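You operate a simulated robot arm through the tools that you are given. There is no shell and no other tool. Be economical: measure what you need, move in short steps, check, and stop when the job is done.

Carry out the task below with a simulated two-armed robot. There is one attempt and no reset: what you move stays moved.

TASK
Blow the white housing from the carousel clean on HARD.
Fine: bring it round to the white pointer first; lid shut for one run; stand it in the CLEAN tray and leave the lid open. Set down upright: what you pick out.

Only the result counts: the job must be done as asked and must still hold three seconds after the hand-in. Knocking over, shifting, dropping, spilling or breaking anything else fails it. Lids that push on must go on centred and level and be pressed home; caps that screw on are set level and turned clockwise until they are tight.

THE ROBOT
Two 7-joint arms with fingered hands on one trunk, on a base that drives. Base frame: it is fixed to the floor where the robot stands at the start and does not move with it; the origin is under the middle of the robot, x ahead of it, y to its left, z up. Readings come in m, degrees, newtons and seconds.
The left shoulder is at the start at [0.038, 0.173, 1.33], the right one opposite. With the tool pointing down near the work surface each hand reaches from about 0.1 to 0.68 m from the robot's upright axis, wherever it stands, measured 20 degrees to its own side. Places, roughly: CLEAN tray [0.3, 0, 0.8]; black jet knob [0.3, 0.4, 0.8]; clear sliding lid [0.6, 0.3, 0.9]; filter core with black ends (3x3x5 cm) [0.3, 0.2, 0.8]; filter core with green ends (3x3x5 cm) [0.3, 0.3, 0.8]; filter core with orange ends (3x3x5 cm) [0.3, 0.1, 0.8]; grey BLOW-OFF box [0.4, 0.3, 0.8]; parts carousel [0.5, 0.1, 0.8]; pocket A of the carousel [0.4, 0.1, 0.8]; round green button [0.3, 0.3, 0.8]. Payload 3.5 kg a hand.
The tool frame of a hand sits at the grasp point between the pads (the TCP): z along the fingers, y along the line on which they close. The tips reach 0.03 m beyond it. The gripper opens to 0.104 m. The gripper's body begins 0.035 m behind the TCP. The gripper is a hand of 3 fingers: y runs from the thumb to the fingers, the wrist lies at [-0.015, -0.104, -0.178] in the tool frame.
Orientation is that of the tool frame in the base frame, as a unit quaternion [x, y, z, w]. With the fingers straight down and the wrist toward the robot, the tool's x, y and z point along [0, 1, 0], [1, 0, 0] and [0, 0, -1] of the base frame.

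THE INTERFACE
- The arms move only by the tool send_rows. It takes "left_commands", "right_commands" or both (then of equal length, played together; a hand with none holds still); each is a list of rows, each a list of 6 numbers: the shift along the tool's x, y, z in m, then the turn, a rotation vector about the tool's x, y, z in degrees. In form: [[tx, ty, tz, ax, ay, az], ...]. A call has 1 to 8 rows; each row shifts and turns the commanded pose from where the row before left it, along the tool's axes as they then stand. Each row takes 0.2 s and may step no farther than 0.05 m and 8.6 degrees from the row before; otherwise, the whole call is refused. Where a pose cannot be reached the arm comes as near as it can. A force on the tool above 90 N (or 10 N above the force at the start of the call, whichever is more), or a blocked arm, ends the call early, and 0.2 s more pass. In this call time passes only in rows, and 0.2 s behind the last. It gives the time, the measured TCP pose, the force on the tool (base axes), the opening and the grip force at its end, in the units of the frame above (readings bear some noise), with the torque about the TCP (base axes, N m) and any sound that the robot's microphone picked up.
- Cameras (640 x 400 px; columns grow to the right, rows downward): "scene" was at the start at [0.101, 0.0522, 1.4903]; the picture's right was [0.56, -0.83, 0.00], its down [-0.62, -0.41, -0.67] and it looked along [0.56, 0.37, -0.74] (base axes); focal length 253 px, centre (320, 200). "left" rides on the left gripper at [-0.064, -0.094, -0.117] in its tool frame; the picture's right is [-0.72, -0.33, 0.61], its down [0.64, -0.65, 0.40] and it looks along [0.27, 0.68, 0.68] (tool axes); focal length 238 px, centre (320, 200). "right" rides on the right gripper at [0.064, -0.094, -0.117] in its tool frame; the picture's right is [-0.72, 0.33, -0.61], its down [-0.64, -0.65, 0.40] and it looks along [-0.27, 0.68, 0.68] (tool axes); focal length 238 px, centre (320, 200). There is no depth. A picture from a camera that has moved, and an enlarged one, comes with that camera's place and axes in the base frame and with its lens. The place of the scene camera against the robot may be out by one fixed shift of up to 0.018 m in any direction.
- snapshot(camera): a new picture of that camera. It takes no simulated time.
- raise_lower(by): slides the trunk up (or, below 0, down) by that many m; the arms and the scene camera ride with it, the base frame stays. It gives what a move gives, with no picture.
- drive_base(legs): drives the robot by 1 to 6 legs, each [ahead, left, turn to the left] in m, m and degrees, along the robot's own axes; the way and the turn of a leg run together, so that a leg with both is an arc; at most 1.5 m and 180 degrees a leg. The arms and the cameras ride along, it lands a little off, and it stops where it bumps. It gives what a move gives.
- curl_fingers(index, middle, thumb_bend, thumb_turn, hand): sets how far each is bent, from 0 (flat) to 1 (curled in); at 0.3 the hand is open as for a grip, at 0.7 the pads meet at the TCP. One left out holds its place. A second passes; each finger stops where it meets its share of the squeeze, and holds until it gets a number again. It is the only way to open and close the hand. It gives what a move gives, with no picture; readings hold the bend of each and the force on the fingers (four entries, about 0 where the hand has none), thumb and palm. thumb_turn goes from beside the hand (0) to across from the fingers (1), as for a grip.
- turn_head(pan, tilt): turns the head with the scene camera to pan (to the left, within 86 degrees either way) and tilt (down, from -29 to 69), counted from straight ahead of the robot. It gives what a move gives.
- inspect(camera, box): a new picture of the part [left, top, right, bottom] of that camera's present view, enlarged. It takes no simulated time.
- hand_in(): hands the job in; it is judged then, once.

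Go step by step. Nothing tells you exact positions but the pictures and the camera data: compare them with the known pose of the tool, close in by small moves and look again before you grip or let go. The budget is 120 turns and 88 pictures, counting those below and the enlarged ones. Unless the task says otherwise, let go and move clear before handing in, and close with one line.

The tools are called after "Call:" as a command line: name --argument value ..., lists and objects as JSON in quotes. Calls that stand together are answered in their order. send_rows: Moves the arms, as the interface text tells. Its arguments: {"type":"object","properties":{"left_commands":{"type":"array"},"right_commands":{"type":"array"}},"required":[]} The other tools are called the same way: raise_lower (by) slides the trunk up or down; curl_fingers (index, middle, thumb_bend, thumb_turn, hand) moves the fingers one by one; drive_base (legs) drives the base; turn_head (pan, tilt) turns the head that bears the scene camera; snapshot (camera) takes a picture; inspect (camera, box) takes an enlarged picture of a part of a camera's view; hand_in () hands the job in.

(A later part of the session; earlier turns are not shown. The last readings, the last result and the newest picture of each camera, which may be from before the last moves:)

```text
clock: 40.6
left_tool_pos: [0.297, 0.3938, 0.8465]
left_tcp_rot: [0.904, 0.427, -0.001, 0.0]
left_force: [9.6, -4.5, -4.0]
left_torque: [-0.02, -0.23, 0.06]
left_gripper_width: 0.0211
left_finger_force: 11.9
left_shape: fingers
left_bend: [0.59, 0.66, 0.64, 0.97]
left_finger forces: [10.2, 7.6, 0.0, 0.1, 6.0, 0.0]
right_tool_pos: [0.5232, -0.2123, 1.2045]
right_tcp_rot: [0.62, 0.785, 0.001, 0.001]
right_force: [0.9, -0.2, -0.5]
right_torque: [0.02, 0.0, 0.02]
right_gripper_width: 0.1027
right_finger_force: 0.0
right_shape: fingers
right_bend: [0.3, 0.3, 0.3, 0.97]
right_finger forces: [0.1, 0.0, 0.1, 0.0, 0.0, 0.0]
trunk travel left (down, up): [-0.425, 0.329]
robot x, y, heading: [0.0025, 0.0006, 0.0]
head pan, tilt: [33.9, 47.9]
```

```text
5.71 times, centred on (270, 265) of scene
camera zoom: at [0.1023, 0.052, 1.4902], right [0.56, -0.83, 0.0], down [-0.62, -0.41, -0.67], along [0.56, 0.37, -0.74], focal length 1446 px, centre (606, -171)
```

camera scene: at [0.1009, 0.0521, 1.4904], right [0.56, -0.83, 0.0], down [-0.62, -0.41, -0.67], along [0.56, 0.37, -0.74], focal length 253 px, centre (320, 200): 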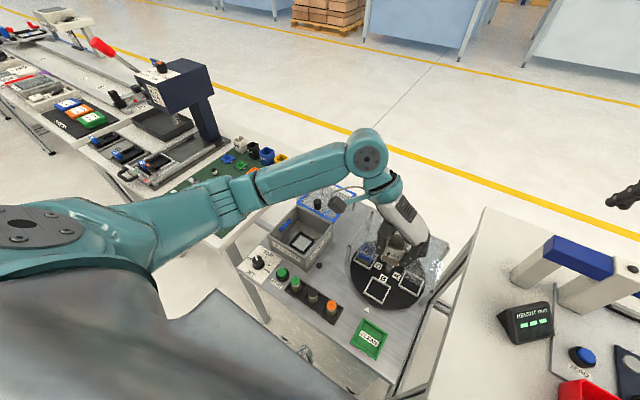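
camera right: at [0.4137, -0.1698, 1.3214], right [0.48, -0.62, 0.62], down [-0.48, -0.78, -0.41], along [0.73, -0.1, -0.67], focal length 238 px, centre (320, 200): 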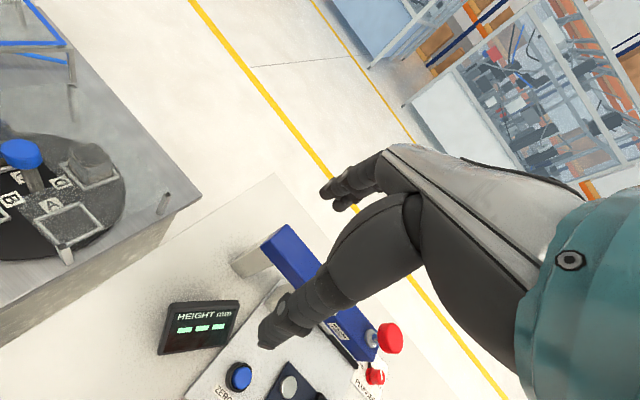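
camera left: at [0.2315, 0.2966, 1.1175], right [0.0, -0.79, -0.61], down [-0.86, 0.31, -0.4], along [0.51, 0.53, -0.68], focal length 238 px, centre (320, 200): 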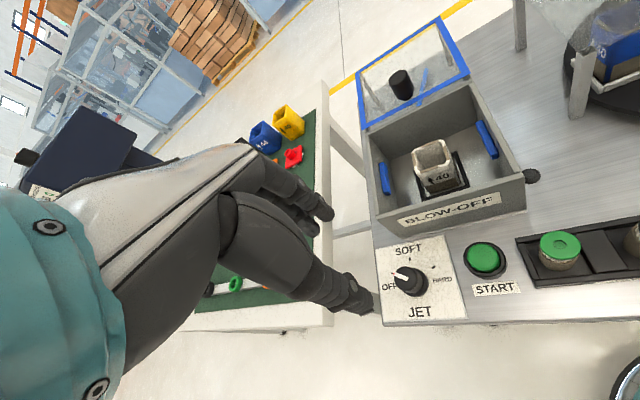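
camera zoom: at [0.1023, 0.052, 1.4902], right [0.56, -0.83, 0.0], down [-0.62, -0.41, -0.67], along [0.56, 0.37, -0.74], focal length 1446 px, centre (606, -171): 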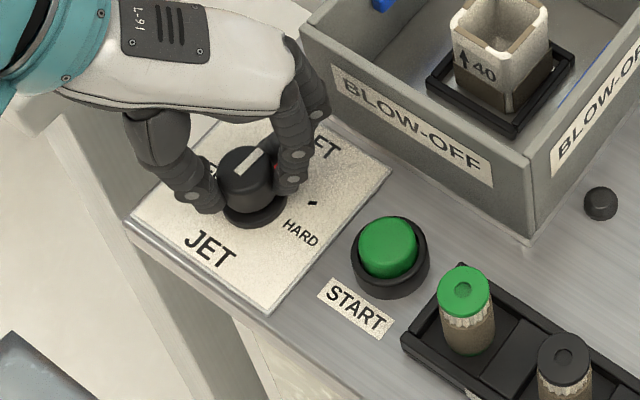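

Pointer is near SOFT now; turning on another ~58° to HARD.

Call:
send_rows --left_commands '[[0, 0, 0, 0, 0, 8], [0, 0, 0, 0, 0, 8], [0, 0, 0, 0, 0, 8], [0, 0, 0, 0, 0, 8], [0, 0, 0, 0, 0, 8], [0, 0, 0, 0, 0, 8], [0, 0, 0, 0, 0, 8]]'

Call:
inspect --camera "scene" --box '[230, 230, 310, 300]'

```text
clock: 42.2
left_tool_pos: [0.2966, 0.3933, 0.8482]
left_tcp_rot: [0.999, -0.049, 0.001, 0.0]
left_force: [6.8, -9.1, -1.1]
left_torque: [-0.17, -0.19, 0.07]
left_gripper_width: 0.0206
left_finger_force: 13.0
left_shape: fingers
left_bend: [0.6, 0.66, 0.64, 0.97]
left_finger forces: [9.4, 9.8, 0.1, 0.0, 6.8, 0.0]
right_tool_pos: [0.5228, -0.2123, 1.2051]
right_tcp_rot: [0.62, 0.784, 0.001, 0.001]
right_force: [0.0, 1.3, 0.3]
right_torque: [0.01, -0.01, -0.03]
right_gripper_width: 0.1029
right_finger_force: 0.1
right_shape: fingers
right_bend: [0.3, 0.3, 0.3, 0.97]
right_finger forces: [0.1, 0.1, 0.0, 0.0, 0.0, 0.0]
trunk travel left (down, up): [-0.425, 0.329]
robot x, y, heading: [0.0019, 0.0009, -0.0]
head pan, tilt: [33.9, 47.9]
```

```text
5.71 times, centred on (270, 265) of scene
camera zoom: at [0.1021, 0.0511, 1.4903], right [0.56, -0.83, 0.0], down [-0.62, -0.41, -0.67], along [0.56, 0.37, -0.74], focal length 1446 px, centre (606, -171)
```

zoom: 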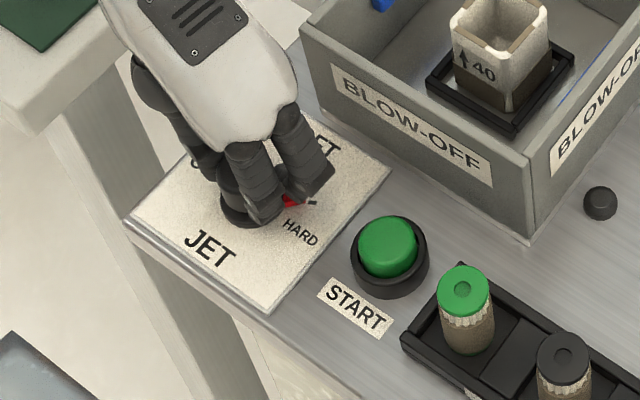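

The red pointer aims at the HARD mark. I release, lift and verify.

Call:
curl_fingers --hand "left" --index 0.5 --middle 0.5 --thumb_bend 0.44

Call:
send_rows --left_commands '[[0, 0, -0.02, 0, 0, 0], [0, 0, -0.04, 0, 0, 0], [0, 0, -0.05, 0, 0, 0], [0, 0, -0.05, 0, 0, 0], [0, 0, -0.05, 0, 0, 0]]'

Call:
inspect --camera "scene" --box '[230, 160, 370, 300]'

```text
clock: 43.2
left_tool_pos: [0.2952, 0.3931, 0.8474]
left_tcp_rot: [0.999, -0.048, 0.0, -0.001]
left_force: [-0.4, -0.4, 0.1]
left_torque: [0.0, 0.02, 0.01]
left_gripper_width: 0.0592
left_finger_force: 0.0
left_shape: fingers
left_bend: [0.5, 0.5, 0.44, 0.97]
left_finger forces: [0.1, 0.0, 0.0, 0.0, 0.0, 0.1]
right_tool_pos: [0.521, -0.2106, 1.206]
right_tcp_rot: [0.62, 0.785, 0.0, 0.003]
right_force: [0.7, 0.0, -1.2]
right_torque: [0.02, 0.0, -0.06]
right_gripper_width: 0.1029
right_finger_force: 0.1
right_shape: fingers
right_bend: [0.3, 0.3, 0.3, 0.97]
right_finger forces: [0.1, 0.1, 0.0, 0.1, 0.1, 0.1]
trunk travel left (down, up): [-0.425, 0.329]
robot x, y, heading: [-0.0015, 0.0026, 0.3]
head pan, tilt: [33.9, 47.9]
```

```text
clock: 44.4
left_tool_pos: [0.2965, 0.3948, 1.0595]
left_tcp_rot: [0.999, -0.049, 0.0, 0.0]
left_force: [0.4, -0.4, -0.2]
left_torque: [0.0, -0.02, -0.03]
left_gripper_width: 0.0594
left_finger_force: 0.0
left_shape: fingers
left_bend: [0.5, 0.5, 0.44, 0.97]
left_finger forces: [0.1, 0.1, 0.0, 0.0, 0.0, 0.1]
right_tool_pos: [0.5216, -0.212, 1.2059]
right_tcp_rot: [0.62, 0.785, 0.002, 0.002]
right_force: [-0.5, -0.2, -0.3]
right_torque: [-0.02, 0.03, -0.03]
right_gripper_width: 0.1029
right_finger_force: 0.0
right_shape: fingers
right_bend: [0.3, 0.3, 0.3, 0.97]
right_finger forces: [0.0, 0.0, 0.0, 0.0, 0.0, 0.0]
trunk travel left (down, up): [-0.425, 0.329]
robot x, y, heading: [-0.0035, -0.0041, 0.2]
head pan, tilt: [33.9, 47.9]
```

```text
2.86 times, centred on (300, 230) of scene
camera zoom: at [0.101, 0.0519, 1.4903], right [0.56, -0.83, 0.0], down [-0.62, -0.41, -0.67], along [0.56, 0.37, -0.74], focal length 723 px, centre (377, 114)
```

zoom: 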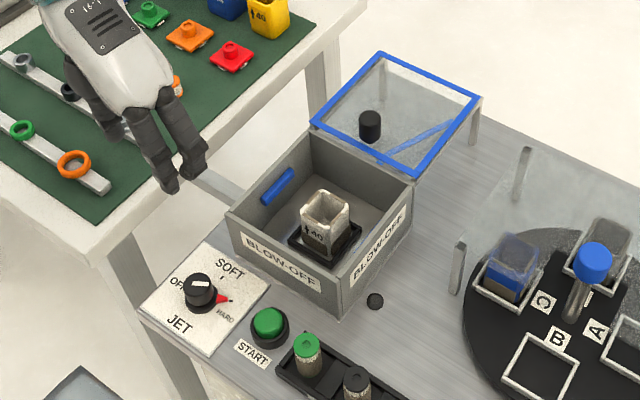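

Jet is on HARD. Next, the lid: its knob is about (0.508, 0.330, top 0.922). I turn the hand back to yaw 0 and move above it.

Call:
send_rows --left_commands '[[0, 0, 0, 0, 0, -8.5], [0, 0, 0, 0, 0, -8.5], [0, 0, 0, 0, 0, -8.5], [0, 0, 0, 0, 0, -8.5], [0, 0, 0, 0, 0, -8.5], [0, 0, 0, 0, 0, -8.5], [0, 0, 0, 0, 0, -8.5], [0, 0, 0, 0, 0, -8.5]]'

Call:
send_rows --left_commands '[[0, 0, 0, 0, 0, -8.5], [0, 0, 0, 0, 0, -8.5], [0, 0, 0, 0, 0, -8.5], [-0.013, 0.042, 0, 0, 0, -2], [-0.013, 0.042, 0, 0, 0, 0], [-0.013, 0.042, 0, 0, 0, 0], [-0.013, 0.042, 0, 0, 0, 0], [-0.013, 0.042, 0.02, 0, 0, 0]]'

Call:
snapshot --camera "left"

```text
clock: 46.2
left_tool_pos: [0.2942, 0.3936, 1.0563]
left_tcp_rot: [0.854, 0.52, -0.001, -0.001]
left_force: [1.2, 0.2, -0.9]
left_torque: [-0.01, -0.01, 0.0]
left_gripper_width: 0.0591
left_finger_force: 0.0
left_shape: fingers
left_bend: [0.5, 0.5, 0.44, 0.97]
left_finger forces: [0.0, 0.1, 0.0, 0.0, 0.1, 0.0]
right_tool_pos: [0.5217, -0.211, 1.2052]
right_tcp_rot: [0.62, 0.785, 0.001, 0.004]
right_force: [1.5, -0.4, 0.2]
right_torque: [-0.02, 0.01, -0.02]
right_gripper_width: 0.1028
right_finger_force: 0.0
right_shape: fingers
right_bend: [0.3, 0.3, 0.3, 0.97]
right_finger forces: [0.0, 0.0, 0.0, 0.0, 0.0, 0.0]
trunk travel left (down, up): [-0.425, 0.329]
robot x, y, heading: [0.0001, -0.0002, -0.1]
head pan, tilt: [33.9, 47.9]
```

```text
clock: 48.0
left_tool_pos: [0.5043, 0.3275, 1.037]
left_tcp_rot: [0.706, 0.708, 0.001, -0.001]
left_force: [0.1, -0.1, -0.1]
left_torque: [0.01, 0.0, 0.01]
left_gripper_width: 0.0596
left_finger_force: 0.1
left_shape: fingers
left_bend: [0.5, 0.5, 0.44, 0.97]
left_finger forces: [0.0, 0.0, 0.0, 0.1, 0.1, 0.0]
right_tool_pos: [0.522, -0.2115, 1.205]
right_tcp_rot: [0.62, 0.785, 0.002, 0.002]
right_force: [-0.4, 0.2, 0.3]
right_torque: [0.01, -0.01, 0.0]
right_gripper_width: 0.1029
right_finger_force: 0.0
right_shape: fingers
right_bend: [0.3, 0.3, 0.3, 0.97]
right_finger forces: [0.0, 0.0, 0.1, 0.0, 0.1, 0.0]
trunk travel left (down, up): [-0.425, 0.329]
robot x, y, heading: [0.0019, 0.0028, -0.1]
head pan, tilt: [33.9, 47.9]
```

```text
25 pictures are left
camera left: at [0.4102, 0.2627, 1.154], right [-0.33, -0.72, -0.61], down [-0.65, 0.64, -0.4], along [0.68, 0.27, -0.68], focal length 238 px, centre (320, 200)
```

left: 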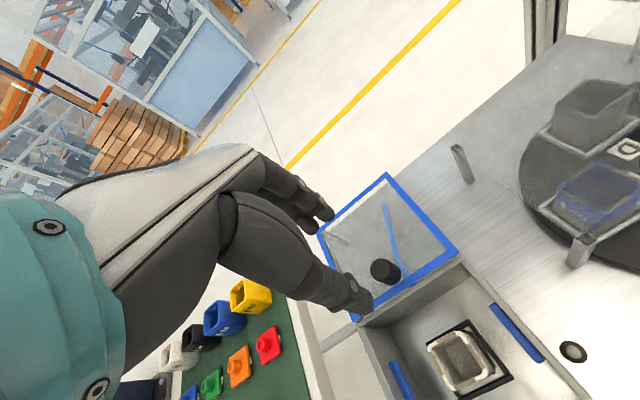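

The lid knob is confirmed at (0.509, 0.328). I descend onto it and grip.

Call:
send_rows --left_commands '[[0, 0.004, 0.04, 0, 0, 0], [0, 0, 0.04, 0, 0, 0], [0, 0, 0.018, 0, 0, 0]]'

Call:
curl_fingers --hand "left" --index 0.72 --middle 0.72 --thumb_bend 0.7

Call:
inspect --camera "scene" --box '[280, 150, 380, 250]'

```text
clock: 48.8
left_tool_pos: [0.5077, 0.3251, 0.9403]
left_tcp_rot: [0.707, 0.707, 0.001, 0.0]
left_force: [-0.5, -0.3, 0.2]
left_torque: [-0.05, 0.02, 0.02]
left_gripper_width: 0.0592
left_finger_force: 0.0
left_shape: fingers
left_bend: [0.5, 0.5, 0.44, 0.97]
left_finger forces: [0.0, 0.1, 0.1, 0.0, 0.1, 0.1]
right_tool_pos: [0.5208, -0.211, 1.205]
right_tcp_rot: [0.619, 0.786, 0.0, 0.003]
right_force: [-0.2, -0.4, -0.2]
right_torque: [0.0, 0.03, 0.01]
right_gripper_width: 0.1029
right_finger_force: 0.1
right_shape: fingers
right_bend: [0.3, 0.3, 0.3, 0.97]
right_finger forces: [0.1, 0.1, 0.0, 0.0, 0.1, 0.0]
trunk travel left (down, up): [-0.425, 0.329]
robot x, y, heading: [-0.0011, 0.0032, 0.0]
head pan, tilt: [33.9, 47.9]
```

```text
clock: 49.8
left_tool_pos: [0.5079, 0.3253, 0.9398]
left_tcp_rot: [0.707, 0.707, -0.001, 0.0]
left_force: [-0.3, -2.3, -4.9]
left_torque: [-0.08, 0.07, -0.04]
left_gripper_width: 0.0098
left_finger_force: 6.3
left_shape: fingers
left_bend: [0.72, 0.68, 0.64, 0.96]
left_finger forces: [2.6, 4.1, 0.0, 0.0, 5.9, 0.0]
right_tool_pos: [0.5216, -0.2117, 1.2052]
right_tcp_rot: [0.621, 0.784, 0.001, 0.003]
right_force: [0.9, 0.5, -0.7]
right_torque: [0.03, 0.01, 0.03]
right_gripper_width: 0.1029
right_finger_force: 0.3
right_shape: fingers
right_bend: [0.3, 0.3, 0.3, 0.97]
right_finger forces: [0.1, 0.0, 0.1, 0.0, 0.1, 0.0]
trunk travel left (down, up): [-0.425, 0.329]
robot x, y, heading: [0.0035, -0.0003, -0.1]
head pan, tilt: [33.9, 47.9]
```

```text
4.00 times, centred on (330, 200) of scene
camera zoom: at [0.1014, 0.0522, 1.4903], right [0.56, -0.83, 0.0], down [-0.62, -0.41, -0.67], along [0.56, 0.37, -0.74], focal length 1012 px, centre (280, 200)
```

zoom: 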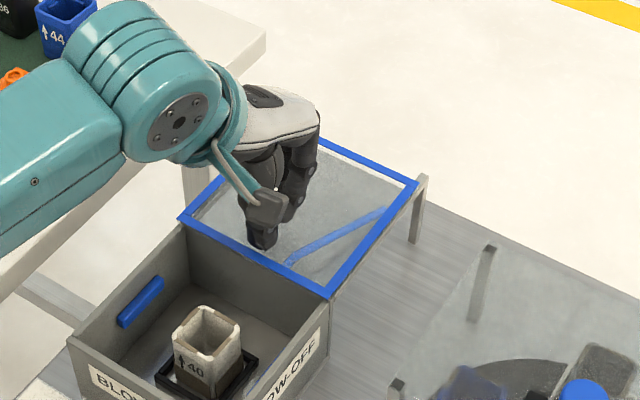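

The knob is caught between thumb and fingers. I slide the lid toward the robot in small steps.

Call:
send_rows --left_commands '[[0, -0.02, 0, 0, 0, 0], [0, -0.02, 0, 0, 0, 0], [0, -0.02, 0, 0, 0, 0]]'

Call:
inspect --camera "scene" --box '[260, 150, 380, 270]'

```text
clock: 50.6
left_tool_pos: [0.4463, 0.3261, 0.9404]
left_tcp_rot: [0.707, 0.707, 0.0, 0.001]
left_force: [0.1, -5.6, -6.6]
left_torque: [-0.17, 0.01, -0.07]
left_gripper_width: 0.0099
left_finger_force: 6.9
left_shape: fingers
left_bend: [0.71, 0.67, 0.64, 0.96]
left_finger forces: [4.1, 3.5, 0.0, 0.0, 6.1, 0.0]
right_tool_pos: [0.5214, -0.2112, 1.2053]
right_tcp_rot: [0.62, 0.785, 0.002, 0.002]
right_force: [-0.6, -0.2, 0.5]
right_torque: [0.0, -0.01, 0.03]
right_gripper_width: 0.1028
right_finger_force: 0.0
right_shape: fingers
right_bend: [0.3, 0.3, 0.3, 0.97]
right_finger forces: [0.1, 0.0, 0.0, 0.1, 0.0, 0.0]
trunk travel left (down, up): [-0.425, 0.329]
robot x, y, heading: [0.0021, 0.0007, -0.1]
head pan, tilt: [33.9, 47.9]
```

```text
3.33 times, centred on (320, 210) of scene
camera zoom: at [0.1007, 0.0518, 1.4904], right [0.56, -0.83, 0.0], down [-0.62, -0.41, -0.67], along [0.56, 0.37, -0.74], focal length 843 px, centre (320, 167)
```

zoom: 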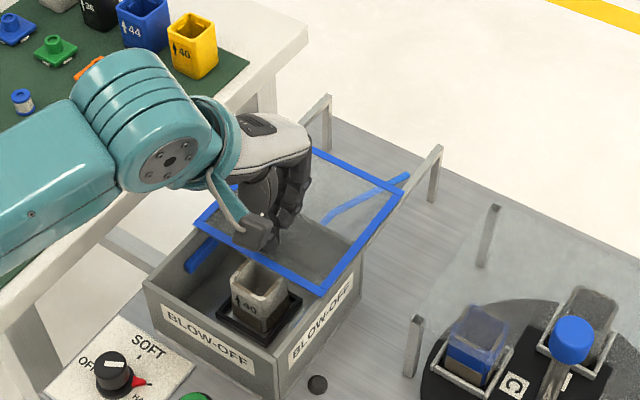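

The lid is sliding well. Continue about 55 mm.

Call:
send_rows --left_commands '[[0, -0.015, 0, 0, 0, 0], [0, -0.015, 0, 0, 0, 0], [0, -0.015, 0, 0, 0, 0], [0, -0.01, 0, 0, 0, 0]]'

Call:
inspect --camera "scene" --box '[260, 180, 350, 270]'

```text
clock: 51.6
left_tool_pos: [0.3927, 0.3267, 0.9396]
left_tcp_rot: [0.707, 0.707, 0.0, 0.0]
left_force: [-0.3, -10.3, -3.0]
left_torque: [-0.28, 0.01, -0.05]
left_gripper_width: 0.0097
left_finger_force: 8.5
left_shape: fingers
left_bend: [0.71, 0.67, 0.64, 0.96]
left_finger forces: [5.8, 3.4, 0.1, 0.0, 6.9, 0.0]
right_tool_pos: [0.5211, -0.2124, 1.2047]
right_tcp_rot: [0.62, 0.785, 0.002, 0.002]
right_force: [-0.1, 0.0, -0.9]
right_torque: [-0.02, 0.05, -0.01]
right_gripper_width: 0.103
right_finger_force: 0.0
right_shape: fingers
right_bend: [0.3, 0.3, 0.3, 0.97]
right_finger forces: [0.0, 0.0, 0.0, 0.0, 0.0, 0.0]
trunk travel left (down, up): [-0.425, 0.329]
robot x, y, heading: [0.0039, 0.0024, -0.1]
head pan, tilt: [33.9, 47.9]
```

```text
4.44 times, centred on (305, 225) of scene
camera zoom: at [0.1011, 0.0509, 1.4904], right [0.56, -0.83, 0.0], down [-0.62, -0.41, -0.67], along [0.56, 0.37, -0.74], focal length 1124 px, centre (387, 89)
```

zoom: 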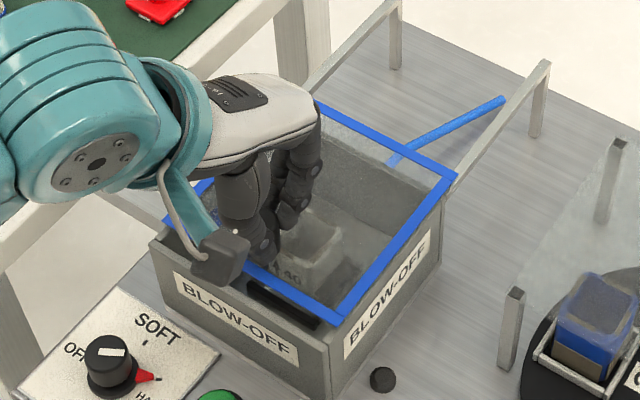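

About 2 cm to go. I continue slowly, easing the sideways load.

Call:
send_rows --left_commands '[[-0.003, -0.008, 0, 0, 0, 0], [0, -0.006, 0, 0, 0, 0], [0, -0.004, 0, 0, 0, 0]]'

Call:
inspect --camera "scene" --box '[260, 180, 350, 270]'

```text
clock: 52.4
left_tool_pos: [0.3761, 0.3258, 0.9403]
left_tcp_rot: [0.707, 0.707, 0.001, 0.0]
left_force: [4.5, -1.2, -3.3]
left_torque: [-0.02, -0.08, -0.04]
left_gripper_width: 0.0096
left_finger_force: 6.7
left_shape: fingers
left_bend: [0.71, 0.67, 0.65, 0.96]
left_finger forces: [3.8, 6.1, 0.0, 0.1, 4.4, 0.0]
right_tool_pos: [0.5225, -0.211, 1.2059]
right_tcp_rot: [0.62, 0.785, 0.001, 0.003]
right_force: [-0.2, -0.2, -0.3]
right_torque: [0.03, 0.0, -0.02]
right_gripper_width: 0.1029
right_finger_force: 0.1
right_shape: fingers
right_bend: [0.3, 0.3, 0.3, 0.97]
right_finger forces: [0.0, 0.0, 0.0, 0.0, 0.0, 0.0]
trunk travel left (down, up): [-0.425, 0.329]
robot x, y, heading: [-0.0017, 0.0028, 0.1]
head pan, tilt: [33.9, 47.9]
```

```text
4.44 times, centred on (305, 225) of scene
camera zoom: at [0.102, 0.0522, 1.4903], right [0.56, -0.83, 0.0], down [-0.62, -0.41, -0.67], along [0.56, 0.37, -0.74], focal length 1124 px, centre (387, 89)
```

zoom: 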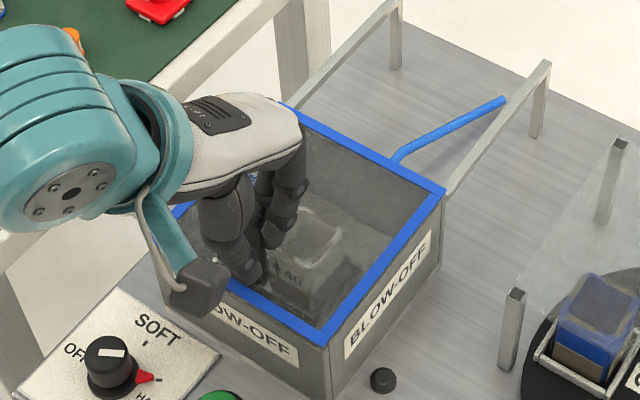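

It looks shut (stop force beginning). I press 3 mm more to make sure, without a picture.

Call:
send_rows --left_commands '[[0, -0.003, 0, 0, 0, 0]]'

```text
clock: 52.8
left_tool_pos: [0.373, 0.3247, 0.9406]
left_tcp_rot: [0.707, 0.707, 0.001, 0.001]
left_force: [10.4, 0.2, -2.2]
left_torque: [0.01, -0.24, -0.07]
left_gripper_width: 0.0089
left_finger_force: 8.2
left_shape: fingers
left_bend: [0.71, 0.65, 0.66, 0.96]
left_finger forces: [4.8, 8.5, 0.0, 0.1, 3.3, 0.0]
right_tool_pos: [0.5233, -0.2106, 1.2047]
right_tcp_rot: [0.62, 0.785, 0.001, 0.002]
right_force: [-0.4, 0.5, -0.6]
right_torque: [-0.01, 0.01, 0.01]
right_gripper_width: 0.1033
right_finger_force: 0.1
right_shape: fingers
right_bend: [0.3, 0.3, 0.3, 0.97]
right_finger forces: [0.0, 0.0, 0.1, 0.0, 0.0, 0.1]
trunk travel left (down, up): [-0.425, 0.329]
robot x, y, heading: [0.0036, 0.0003, 0.0]
head pan, tilt: [33.9, 47.9]
```

Lid is against its stop. I release, lift, and go above the START button at about (0.304, 0.312), turning the hand to −90°.

Call:
curl_fingers --hand "left" --index 0.5 --middle 0.5 --thumb_bend 0.46

Call:
send_rows --left_commands '[[0, 0, -0.03, 0, 0, 0], [0, 0, -0.04, 0, 0, 0], [0, 0, -0.03, 0, 0, 0], [-0.007, -0.035, 0, 0, 0, 0], [-0.006, -0.034, 0, 0, 0, 0], [0, 0, 0, 0, 0, 8.2], [0, 0, 0, 0, 0, 8.2], [0, 0, 0, 0, 0, 8.2]]'

Call:
send_rows --left_commands '[[0, 0, 0, 0, 0, 8.2], [0, 0, 0, 0, 0, 8.2], [0, 0, 0, 0, 0, 8.2], [0, 0, 0, 0, 0, 8.2], [0, 0, 0, 0, 0, 8.2], [0, 0, 0, 0, 0, 8.2], [0, 0, 0, 0, 0, 8.2], [0, 0, 0, 0, 0, 8]]'

Call:
curl_fingers --hand "left" --index 0.7 --middle 0.7 --thumb_bend 0.7

Call:
inspect --camera "scene" --box '[230, 170, 370, 310]'

```text
clock: 53.8
left_tool_pos: [0.3708, 0.3235, 0.9398]
left_tcp_rot: [0.707, 0.707, -0.001, 0.0]
left_force: [0.4, -0.4, 0.2]
left_torque: [0.0, -0.01, 0.0]
left_gripper_width: 0.0566
left_finger_force: 0.0
left_shape: fingers
left_bend: [0.5, 0.5, 0.46, 0.97]
left_finger forces: [0.0, 0.0, 0.0, 0.0, 0.0, 0.0]
right_tool_pos: [0.5216, -0.2108, 1.2057]
right_tcp_rot: [0.62, 0.784, 0.001, 0.003]
right_force: [0.3, 0.9, 0.8]
right_torque: [0.0, 0.01, 0.0]
right_gripper_width: 0.103
right_finger_force: 0.1
right_shape: fingers
right_bend: [0.3, 0.3, 0.3, 0.97]
right_finger forces: [0.1, 0.0, 0.1, 0.0, 0.0, 0.0]
trunk travel left (down, up): [-0.425, 0.329]
robot x, y, heading: [0.0037, 0.0002, -0.1]
head pan, tilt: [33.9, 47.9]
```

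```text
clock: 55.6
left_tool_pos: [0.3187, 0.3189, 1.028]
left_tcp_rot: [0.842, 0.539, 0.0, -0.001]
left_force: [-0.3, 1.3, 0.3]
left_torque: [0.0, 0.03, -0.01]
left_gripper_width: 0.0567
left_finger_force: 0.0
left_shape: fingers
left_bend: [0.5, 0.5, 0.46, 0.97]
left_finger forces: [0.1, 0.0, 0.1, 0.0, 0.0, 0.0]
left hand out of reach, approached as far as the arm can: row 5
right_tool_pos: [0.5211, -0.2095, 1.207]
right_tcp_rot: [0.62, 0.785, 0.0, 0.004]
right_force: [0.0, -1.1, -0.3]
right_torque: [-0.03, 0.0, -0.05]
right_gripper_width: 0.103
right_finger_force: 0.1
right_shape: fingers
right_bend: [0.3, 0.3, 0.3, 0.97]
right_finger forces: [0.1, 0.0, 0.1, 0.1, 0.0, 0.1]
trunk travel left (down, up): [-0.425, 0.329]
robot x, y, heading: [-0.0013, -0.002, 0.2]
head pan, tilt: [33.9, 47.9]
```

```text
clock: 57.4
left_tool_pos: [0.3171, 0.3188, 1.0301]
left_tcp_rot: [1.0, -0.002, 0.0, -0.001]
left_force: [-0.9, -1.3, 0.3]
left_torque: [0.01, 0.01, 0.0]
left_gripper_width: 0.0568
left_finger_force: 0.0
left_shape: fingers
left_bend: [0.5, 0.5, 0.46, 0.97]
left_finger forces: [0.0, 0.0, 0.0, 0.1, 0.0, 0.1]
right_tool_pos: [0.5217, -0.2108, 1.2052]
right_tcp_rot: [0.62, 0.784, 0.001, 0.003]
right_force: [0.4, 0.6, 0.3]
right_torque: [0.02, -0.02, -0.02]
right_gripper_width: 0.1029
right_finger_force: 0.0
right_shape: fingers
right_bend: [0.3, 0.3, 0.3, 0.97]
right_finger forces: [0.1, 0.0, 0.1, 0.0, 0.1, 0.0]
trunk travel left (down, up): [-0.425, 0.329]
robot x, y, heading: [0.0003, -0.002, 0.0]
head pan, tilt: [33.9, 47.9]
```

```text
clock: 58.4
left_tool_pos: [0.3178, 0.3183, 1.0304]
left_tcp_rot: [1.0, 0.0, -0.001, 0.0]
left_force: [0.5, -0.8, -0.8]
left_torque: [0.02, -0.02, -0.01]
left_gripper_width: 0.0016
left_finger_force: 0.0
left_shape: fingers
left_bend: [0.7, 0.7, 0.7, 0.97]
left_finger forces: [0.0, 0.0, 0.1, 0.0, 0.0, 0.1]
right_tool_pos: [0.5216, -0.2116, 1.2051]
right_tcp_rot: [0.62, 0.785, 0.001, 0.003]
right_force: [0.7, 0.1, -0.4]
right_torque: [-0.03, -0.02, -0.01]
right_gripper_width: 0.103
right_finger_force: 0.0
right_shape: fingers
right_bend: [0.3, 0.3, 0.3, 0.97]
right_finger forces: [0.0, 0.0, 0.1, 0.1, 0.1, 0.0]
trunk travel left (down, up): [-0.425, 0.329]
robot x, y, heading: [0.0014, 0.0019, -0.1]
head pan, tilt: [33.9, 47.9]
```

```text
2.86 times, centred on (300, 240) of scene
camera zoom: at [0.101, 0.0522, 1.4903], right [0.56, -0.83, 0.0], down [-0.62, -0.41, -0.67], along [0.56, 0.37, -0.74], focal length 723 px, centre (377, 86)
```

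zoom: 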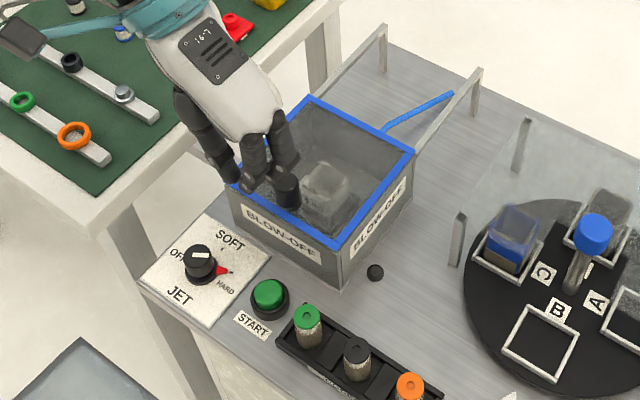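

The lid is shut. I move over the button and descend near it.

Call:
send_rows --left_commands '[[-0.0135, 0.0065, 0.02, 0, 0, 0], [0, 0, 0.045, 0, 0, 0], [0, 0, 0.045, 0, 0, 0], [0, 0, 0.04, 0, 0, 0]]'

Call:
inspect --camera "scene" --box '[240, 220, 320, 300]'

```text
clock: 59.4
left_tool_pos: [0.3045, 0.313, 0.8789]
left_tcp_rot: [1.0, 0.0, 0.0, 0.0]
left_force: [-0.3, 0.3, 0.1]
left_torque: [-0.03, 0.03, -0.03]
left_gripper_width: 0.0014
left_finger_force: 0.1
left_shape: fingers
left_bend: [0.7, 0.7, 0.7, 0.97]
left_finger forces: [0.0, 0.1, 0.1, 0.1, 0.0, 0.0]
right_tool_pos: [0.5224, -0.2116, 1.2049]
right_tcp_rot: [0.62, 0.784, 0.001, 0.003]
right_force: [-0.6, -0.2, -0.2]
right_torque: [-0.02, -0.04, 0.0]
right_gripper_width: 0.1029
right_finger_force: 0.0
right_shape: fingers
right_bend: [0.3, 0.3, 0.3, 0.97]
right_finger forces: [0.0, 0.0, 0.0, 0.0, 0.0, 0.0]
trunk travel left (down, up): [-0.425, 0.329]
robot x, y, heading: [-0.0006, 0.0, -0.1]
head pan, tilt: [33.9, 47.9]
```

```text
5.00 times, centred on (280, 260) of scene
camera zoom: at [0.1014, 0.0523, 1.4903], right [0.56, -0.83, 0.0], down [-0.62, -0.41, -0.67], along [0.56, 0.37, -0.74], focal length 1265 px, centre (520, -100)
```

zoom: 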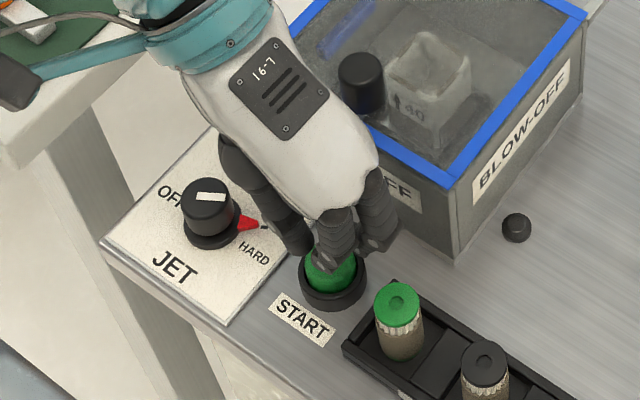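

The fingertips are over the button. I press down in small steps and listen.

Call:
send_rows --left_commands '[[0, 0, 0.008, 0, 0, 0], [0, 0, 0.006, 0, 0, 0], [0, 0, 0.005, 0, 0, 0]]'

```text
clock: 60.2
left_tool_pos: [0.304, 0.3109, 0.8595]
left_tcp_rot: [1.0, 0.0, 0.0, 0.0]
left_force: [-0.4, 0.6, 0.1]
left_torque: [0.0, 0.03, 0.02]
left_gripper_width: 0.0013
left_finger_force: 0.1
left_shape: fingers
left_bend: [0.7, 0.7, 0.7, 0.97]
left_finger forces: [0.0, 0.0, 0.1, 0.0, 0.0, 0.0]
right_tool_pos: [0.5215, -0.2114, 1.2054]
right_tcp_rot: [0.619, 0.785, 0.0, 0.003]
right_force: [0.1, 0.4, -0.8]
right_torque: [-0.03, -0.02, -0.02]
right_gripper_width: 0.1026
right_finger_force: 0.1
right_shape: fingers
right_bend: [0.3, 0.3, 0.3, 0.97]
right_finger forces: [0.0, 0.0, 0.0, 0.0, 0.0, 0.0]
trunk travel left (down, up): [-0.425, 0.329]
robot x, y, heading: [-0.0002, -0.0002, 0.0]
head pan, tilt: [33.9, 47.9]
```

Call:
send_rows --left_commands '[[0, 0, 0.005, 0, 0, 0], [0, 0, 0.004, 0, 0, 0]]'

```text
clock: 60.8
left_tool_pos: [0.304, 0.3136, 0.8524]
left_tcp_rot: [1.0, 0.0, 0.0, 0.0]
left_force: [-0.2, 0.7, 2.8]
left_torque: [0.04, 0.01, 0.01]
left_gripper_width: 0.0011
left_finger_force: 1.0
left_shape: fingers
left_bend: [0.7, 0.7, 0.7, 0.97]
left_finger forces: [0.0, 0.1, 0.0, 0.1, 2.3, 0.0]
right_tool_pos: [0.5212, -0.2116, 1.2042]
right_tcp_rot: [0.62, 0.785, 0.001, 0.003]
right_force: [0.1, -0.1, -0.8]
right_torque: [-0.05, 0.0, -0.03]
right_gripper_width: 0.1028
right_finger_force: 0.0
right_shape: fingers
right_bend: [0.3, 0.3, 0.3, 0.97]
right_finger forces: [0.0, 0.1, 0.0, 0.0, 0.1, 0.0]
trunk travel left (down, up): [-0.425, 0.329]
robot x, y, heading: [-0.0013, 0.0, -0.1]
head pan, tilt: [33.9, 47.9]
heard: click
```

A click: the button is pressed. I lift off and listen for the run.

Call:
send_rows --left_commands '[[0, 0, -0.02, 0, 0, 0], [0, 0, -0.03, 0, 0, 0], [0, 0, -0.04, 0, 0, 0]]'

Call:
inspect --camera "scene" --box '[230, 190, 350, 300]'

```text
clock: 61.6
left_tool_pos: [0.3064, 0.311, 0.9396]
left_tcp_rot: [1.0, 0.0, 0.0, 0.0]
left_force: [-0.4, -0.5, -0.1]
left_torque: [-0.01, -0.02, 0.02]
left_gripper_width: 0.0015
left_finger_force: 0.1
left_shape: fingers
left_bend: [0.7, 0.7, 0.7, 0.97]
left_finger forces: [0.0, 0.0, 0.0, 0.0, 0.1, 0.0]
right_tool_pos: [0.5224, -0.2109, 1.2048]
right_tcp_rot: [0.62, 0.785, 0.001, 0.003]
right_force: [0.3, 0.6, 0.0]
right_torque: [0.01, 0.02, -0.02]
right_gripper_width: 0.1029
right_finger_force: 0.0
right_shape: fingers
right_bend: [0.3, 0.3, 0.3, 0.97]
right_finger forces: [0.0, 0.0, 0.0, 0.0, 0.0, 0.0]
trunk travel left (down, up): [-0.425, 0.329]
robot x, y, heading: [-0.0038, 0.0008, -0.1]
head pan, tilt: [33.9, 47.9]
```

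```text
3.64 times, centred on (290, 245) of scene
camera zoom: at [0.1009, 0.0521, 1.4904], right [0.56, -0.83, 0.0], down [-0.62, -0.41, -0.67], along [0.56, 0.37, -0.74], focal length 920 px, centre (429, 36)
```

zoom: 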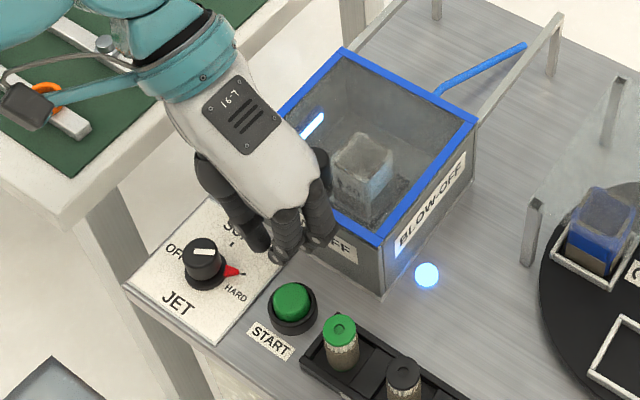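

The run is on (blue lamp and jets lit). Meanwhile I lift and position the hand above the lid knob without touching it.

Call:
curl_fingers --hand "left" --index 0.5 --middle 0.5 --thumb_bend 0.44

Call:
send_rows --left_commands '[[0, 0, -0.045, 0, 0, 0], [0, 0, -0.045, 0, 0, 0], [0.034, -0.007, 0, 0, 0, 0], [0.034, -0.007, 0, 0, 0, 0], [0, 0, 0, 0, 0, -8.2], [0, 0, 0, 0, 0, -8.2], [0, 0, 0, 0, 0, -8.2], [0, 0, 0, 0, 0, -8.2]]'

Call:
send_rows --left_commands '[[0, 0, 0, 0, 0, -8.2], [0, 0, 0, 0, 0, -8.2], [0, 0, 0, 0, 0, -8.2], [0, 0, 0, 0, 0, -8.2], [0, 0, 0, 0, 0, -8.2], [0, 0, 0, 0, 0, -8.2], [0, 0, 0, 0, 0, -8]]'

Call:
snapshot --camera "scene"

```text
clock: 62.6
left_tool_pos: [0.3062, 0.3128, 0.9385]
left_tcp_rot: [1.0, 0.001, 0.0, 0.0]
left_force: [0.1, 1.4, -0.7]
left_torque: [0.04, 0.0, 0.0]
left_gripper_width: 0.0592
left_finger_force: 0.0
left_shape: fingers
left_bend: [0.5, 0.5, 0.44, 0.97]
left_finger forces: [0.0, 0.0, 0.1, 0.0, 0.1, 0.0]
right_tool_pos: [0.5207, -0.2111, 1.2056]
right_tcp_rot: [0.62, 0.785, 0.001, 0.004]
right_force: [0.0, 0.0, -0.4]
right_torque: [-0.01, -0.03, -0.01]
right_gripper_width: 0.1028
right_finger_force: 0.0
right_shape: fingers
right_bend: [0.3, 0.3, 0.3, 0.97]
right_finger forces: [0.0, 0.1, 0.0, 0.0, 0.1, 0.0]
trunk travel left (down, up): [-0.425, 0.329]
robot x, y, heading: [-0.0021, -0.0019, 0.0]
head pan, tilt: [33.9, 47.9]
```

```text
clock: 64.4
left_tool_pos: [0.372, 0.3252, 1.0318]
left_tcp_rot: [0.959, 0.283, 0.0, 0.0]
left_force: [-0.4, -0.2, 1.0]
left_torque: [-0.01, -0.04, 0.02]
left_gripper_width: 0.0593
left_finger_force: 0.1
left_shape: fingers
left_bend: [0.5, 0.5, 0.44, 0.97]
left_finger forces: [0.0, 0.0, 0.0, 0.0, 0.0, 0.0]
right_tool_pos: [0.5214, -0.2113, 1.2048]
right_tcp_rot: [0.62, 0.785, 0.001, 0.003]
right_force: [1.1, -0.6, 0.3]
right_torque: [0.01, -0.01, -0.03]
right_gripper_width: 0.1033
right_finger_force: 0.0
right_shape: fingers
right_bend: [0.3, 0.3, 0.3, 0.97]
right_finger forces: [0.0, 0.1, 0.0, 0.1, 0.1, 0.0]
trunk travel left (down, up): [-0.425, 0.329]
robot x, y, heading: [0.0003, 0.0015, -0.4]
head pan, tilt: [33.9, 47.9]
```

```text
clock: 66.0
left_tool_pos: [0.3713, 0.3281, 1.0319]
left_tcp_rot: [0.706, 0.708, 0.0, 0.0]
left_force: [-0.5, 0.3, 0.9]
left_torque: [-0.01, 0.0, -0.01]
left_gripper_width: 0.0595
left_finger_force: 0.0
left_shape: fingers
left_bend: [0.5, 0.5, 0.44, 0.97]
left_finger forces: [0.0, 0.1, 0.0, 0.1, 0.0, 0.0]
right_tool_pos: [0.5211, -0.2106, 1.2061]
right_tcp_rot: [0.621, 0.784, 0.001, 0.002]
right_force: [0.5, 0.2, -0.3]
right_torque: [-0.01, 0.01, 0.0]
right_gripper_width: 0.1029
right_finger_force: 0.2
right_shape: fingers
right_bend: [0.3, 0.3, 0.3, 0.97]
right_finger forces: [0.0, 0.1, 0.0, 0.1, 0.1, 0.0]
trunk travel left (down, up): [-0.425, 0.329]
robot x, y, heading: [-0.0014, 0.0011, -0.0]
head pan, tilt: [33.9, 47.9]
```

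```text
17 pictures are left
camera scene: at [0.1011, 0.052, 1.4903], right [0.56, -0.83, 0.0], down [-0.62, -0.41, -0.67], along [0.56, 0.37, -0.74], focal length 253 px, centre (320, 200)
```

scene: 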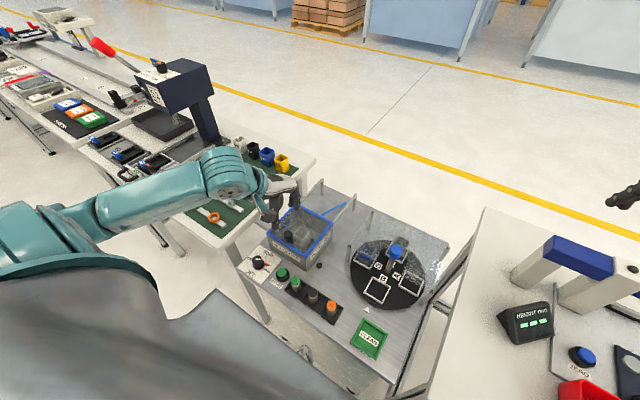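

The lamp seems off again. I check with the left camera.

Call:
snapshot --camera "left"

Call:
inspect --camera "scene" --box '[260, 190, 340, 280]'

```text
16 pictures are left
camera left: at [0.2769, 0.2622, 1.147], right [-0.32, -0.72, -0.61], down [-0.65, 0.64, -0.4], along [0.68, 0.27, -0.68], focal length 238 px, centre (320, 200)
```

left: 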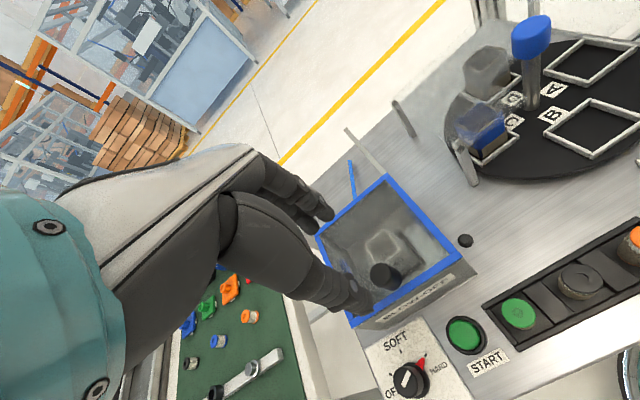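

```text
4.44 times, centred on (300, 235) of scene
camera zoom: at [0.1011, 0.052, 1.4903], right [0.56, -0.83, 0.0], down [-0.62, -0.41, -0.67], along [0.56, 0.37, -0.74], focal length 1124 px, centre (409, 44)
```

zoom: 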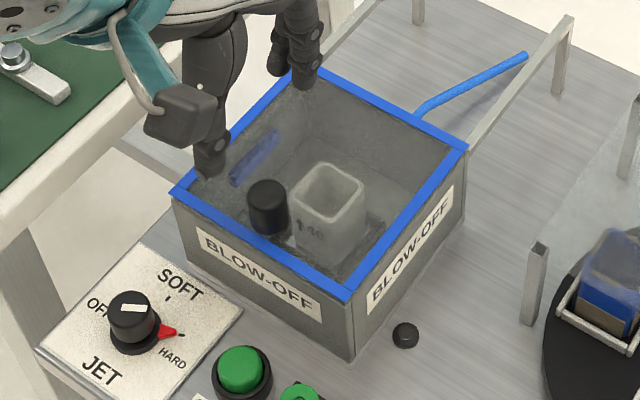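

The run is finished and the housing looks clean. I grip the lid knob again and slide the lid open.

Call:
send_rows --left_commands '[[-0.002, -0.001, 0.04, 0, 0, 0], [0, 0, 0.04, 0, 0, 0], [0, 0, 0.013, 0, 0, 0]]'

Call:
curl_fingers --hand "left" --index 0.72 --middle 0.72 --thumb_bend 0.7

Call:
send_rows --left_commands '[[0, 0.015, 0, 0, 0, 0], [0, 0.02, 0, 0, 0, 0], [0, 0.02, 0, 0, 0, 0]]'

Call:
inspect --camera "scene" --box '[260, 150, 380, 270]'

```text
clock: 66.8
left_tool_pos: [0.3696, 0.3237, 0.9392]
left_tcp_rot: [0.707, 0.707, 0.0, 0.0]
left_force: [-0.8, -0.3, 0.5]
left_torque: [-0.01, 0.01, 0.01]
left_gripper_width: 0.0593
left_finger_force: 0.1
left_shape: fingers
left_bend: [0.5, 0.5, 0.44, 0.97]
left_finger forces: [0.0, 0.2, 0.0, 0.0, 0.0, 0.1]
right_tool_pos: [0.5211, -0.2126, 1.2055]
right_tcp_rot: [0.62, 0.784, 0.001, 0.003]
right_force: [0.4, -0.6, 0.3]
right_torque: [0.03, -0.02, -0.02]
right_gripper_width: 0.1029
right_finger_force: 0.1
right_shape: fingers
right_bend: [0.3, 0.3, 0.3, 0.97]
right_finger forces: [0.0, 0.0, 0.0, 0.0, 0.0, 0.0]
trunk travel left (down, up): [-0.425, 0.329]
robot x, y, heading: [0.0031, -0.001, -0.2]
head pan, tilt: [33.9, 47.9]
```

```text
clock: 67.8
left_tool_pos: [0.3706, 0.3228, 0.9386]
left_tcp_rot: [0.707, 0.707, 0.0, -0.001]
left_force: [11.6, -0.7, -4.6]
left_torque: [-0.07, -0.23, -0.05]
left_gripper_width: 0.008
left_finger_force: 8.5
left_shape: fingers
left_bend: [0.71, 0.64, 0.67, 0.97]
left_finger forces: [5.6, 8.8, 0.0, 0.0, 2.3, 0.0]
right_tool_pos: [0.5214, -0.2107, 1.205]
right_tcp_rot: [0.62, 0.785, 0.001, 0.002]
right_force: [-0.7, -0.5, 0.1]
right_torque: [-0.01, 0.0, -0.01]
right_gripper_width: 0.1029
right_finger_force: 0.2
right_shape: fingers
right_bend: [0.3, 0.3, 0.3, 0.97]
right_finger forces: [0.0, 0.1, 0.1, 0.0, 0.1, 0.1]
trunk travel left (down, up): [-0.425, 0.329]
robot x, y, heading: [-0.0017, 0.0016, -0.0]
head pan, tilt: [33.9, 47.9]
```

```text
clock: 68.6
left_tool_pos: [0.4254, 0.3239, 0.9378]
left_tcp_rot: [0.707, 0.707, -0.001, 0.0]
left_force: [-0.1, -3.7, -4.4]
left_torque: [-0.11, 0.03, -0.02]
left_gripper_width: 0.0072
left_finger_force: 6.2
left_shape: fingers
left_bend: [0.72, 0.67, 0.65, 0.96]
left_finger forces: [2.8, 4.0, 0.0, 0.0, 5.5, 0.0]
right_tool_pos: [0.5223, -0.2122, 1.204]
right_tcp_rot: [0.62, 0.785, 0.002, 0.002]
right_force: [0.2, 0.3, 0.5]
right_torque: [0.0, 0.01, 0.01]
right_gripper_width: 0.1031
right_finger_force: 0.1
right_shape: fingers
right_bend: [0.3, 0.3, 0.3, 0.97]
right_finger forces: [0.0, 0.0, 0.1, 0.1, 0.0, 0.1]
trunk travel left (down, up): [-0.425, 0.329]
robot x, y, heading: [-0.0017, 0.0018, 0.3]
head pan, tilt: [33.9, 47.9]
```

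```text
3.33 times, centred on (320, 210) of scene
camera zoom: at [0.1017, 0.0519, 1.4903], right [0.56, -0.83, 0.0], down [-0.62, -0.41, -0.67], along [0.56, 0.37, -0.74], focal length 843 px, centre (320, 167)
```

zoom: 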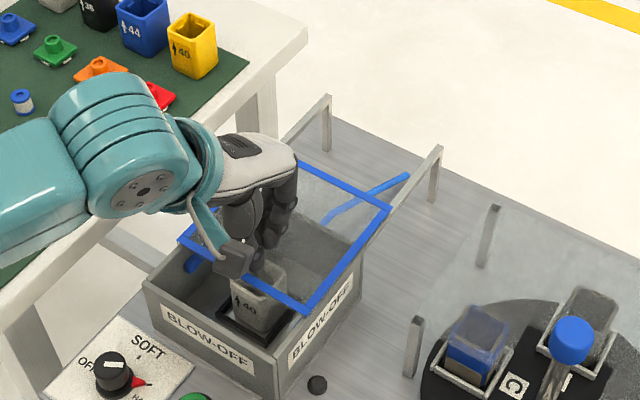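

Sliding back well. I continue to the rear end.

Call:
send_rows --left_commands '[[0, 0.02, 0, 0, 0, 0], [0, 0.02, 0, 0, 0, 0], [0, 0.02, 0, 0, 0, 0], [0, 0.015, 0, 0, 0, 0], [0, 0.006, 0, 0, 0, 0]]'

Call:
inspect --camera "scene" --box '[260, 150, 380, 270]'

```text
clock: 69.8
left_tool_pos: [0.5069, 0.3241, 0.9381]
left_tcp_rot: [0.707, 0.707, 0.001, 0.001]
left_force: [-0.5, -4.6, 2.7]
left_torque: [-0.09, 0.07, -0.04]
left_gripper_width: 0.0072
left_finger_force: 6.7
left_shape: fingers
left_bend: [0.72, 0.71, 0.65, 0.96]
left_finger forces: [2.9, 4.3, 0.0, 0.0, 6.4, 0.1]
right_tool_pos: [0.5221, -0.2118, 1.2057]
right_tcp_rot: [0.62, 0.785, 0.002, 0.002]
right_force: [0.5, 0.2, -0.3]
right_torque: [-0.02, -0.02, 0.01]
right_gripper_width: 0.103
right_finger_force: 0.0
right_shape: fingers
right_bend: [0.3, 0.3, 0.3, 0.97]
right_finger forces: [0.0, 0.1, 0.1, 0.0, 0.0, 0.1]
trunk travel left (down, up): [-0.425, 0.329]
robot x, y, heading: [-0.002, 0.0015, -0.1]
head pan, tilt: [33.9, 47.9]
```

```text
3.33 times, centred on (320, 210) of scene
camera zoom: at [0.1008, 0.0515, 1.4904], right [0.56, -0.83, 0.0], down [-0.62, -0.41, -0.67], along [0.56, 0.37, -0.74], focal length 843 px, centre (320, 167)
```

zoom: 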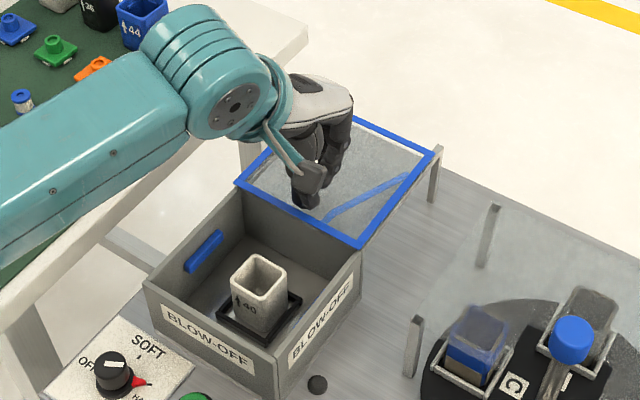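

The lid is open and the housing stands clean in the nest. I release the lid knob, lift, and turn the hand to −90° over the housing at (0.418, 0.330).

Call:
curl_fingers --hand "left" --index 0.46 --middle 0.46 --thumb_bend 0.41

Call:
send_rows --left_commands '[[0, 0, -0.03, 0, 0, 0], [0, 0, -0.04, 0, 0, 0], [0, 0, -0.03, 0, 0, 0], [0.003, -0.045, 0, 0, 0, 0], [0.003, -0.045, 0, 0, 0, 0], [0, 0, 0, 0, 0, 8.2], [0, 0, 0, 0, 0, 8.2], [0, 0, 0, 0, 0, 8.2]]'

Call:
send_rows --left_commands '[[0, 0, 0, 0, 0, 8.2], [0, 0, 0, 0, 0, 8.2], [0, 0, 0, 0, 0, 8.2], [0, 0, 0, 0, 0, 8.2], [0, 0, 0, 0, 0, 8.2], [0, 0, 0, 0, 0, 8.2], [0, 0, 0, 0, 0, 8.2], [0, 0, 0, 0, 0, 8]]'

Call:
snapshot --camera "left"

```text
clock: 70.8
left_tool_pos: [0.506, 0.3246, 0.9367]
left_tcp_rot: [0.708, 0.707, 0.001, 0.0]
left_force: [0.0, -0.3, 0.6]
left_torque: [0.02, 0.0, 0.03]
left_gripper_width: 0.0683
left_finger_force: 0.0
left_shape: fingers
left_bend: [0.46, 0.46, 0.41, 0.97]
left_finger forces: [0.0, 0.0, 0.0, 0.1, 0.0, 0.0]
right_tool_pos: [0.5215, -0.2108, 1.2059]
right_tcp_rot: [0.62, 0.785, 0.0, 0.004]
right_force: [0.3, -0.2, -0.3]
right_torque: [-0.05, -0.01, 0.01]
right_gripper_width: 0.103
right_finger_force: 0.0
right_shape: fingers
right_bend: [0.3, 0.3, 0.3, 0.97]
right_finger forces: [0.1, 0.1, 0.0, 0.0, 0.0, 0.1]
trunk travel left (down, up): [-0.425, 0.329]
robot x, y, heading: [0.0038, 0.0001, -0.2]
head pan, tilt: [33.9, 47.9]
```

```text
clock: 72.6
left_tool_pos: [0.4175, 0.3295, 1.0384]
left_tcp_rot: [0.842, 0.539, 0.0, 0.001]
left_force: [-0.4, -0.4, 0.3]
left_torque: [-0.02, 0.0, 0.0]
left_gripper_width: 0.0686
left_finger_force: 0.0
left_shape: fingers
left_bend: [0.46, 0.46, 0.41, 0.97]
left_finger forces: [0.0, 0.1, 0.0, 0.0, 0.0, 0.0]
right_tool_pos: [0.5215, -0.211, 1.2046]
right_tcp_rot: [0.62, 0.785, 0.0, 0.003]
right_force: [-0.5, 0.9, 0.2]
right_torque: [0.01, -0.02, -0.03]
right_gripper_width: 0.1026
right_finger_force: 0.0
right_shape: fingers
right_bend: [0.3, 0.3, 0.3, 0.97]
right_finger forces: [0.1, 0.1, 0.0, 0.0, 0.1, 0.1]
trunk travel left (down, up): [-0.425, 0.329]
robot x, y, heading: [-0.0017, 0.0003, -0.0]
head pan, tilt: [33.9, 47.9]
```

```text
clock: 74.4
left_tool_pos: [0.4174, 0.3306, 1.0383]
left_tcp_rot: [1.0, 0.0, 0.0, 0.0]
left_force: [0.3, 0.2, -0.4]
left_torque: [0.0, 0.0, -0.02]
left_gripper_width: 0.0687
left_finger_force: 0.1
left_shape: fingers
left_bend: [0.46, 0.46, 0.41, 0.97]
left_finger forces: [0.0, 0.0, 0.0, 0.0, 0.1, 0.1]
right_tool_pos: [0.521, -0.2115, 1.2054]
right_tcp_rot: [0.62, 0.785, 0.001, 0.003]
right_force: [1.0, 0.3, 0.2]
right_torque: [0.01, -0.02, 0.04]
right_gripper_width: 0.103
right_finger_force: 0.0
right_shape: fingers
right_bend: [0.3, 0.3, 0.3, 0.97]
right_finger forces: [0.0, 0.0, 0.1, 0.0, 0.0, 0.0]
trunk travel left (down, up): [-0.425, 0.329]
robot x, y, heading: [-0.0018, -0.0023, -0.1]
head pan, tilt: [33.9, 47.9]
```

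```text
12 pictures are left
camera left: at [0.3528, 0.4241, 1.154], right [-0.72, 0.33, -0.61], down [0.64, 0.65, -0.4], along [0.27, -0.68, -0.68], focal length 238 px, centre (320, 200)
```

left: 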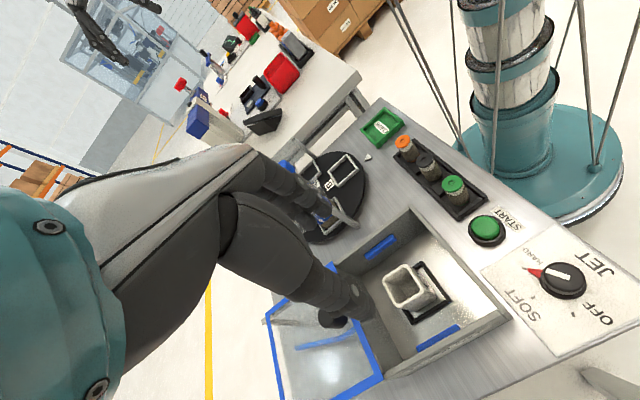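

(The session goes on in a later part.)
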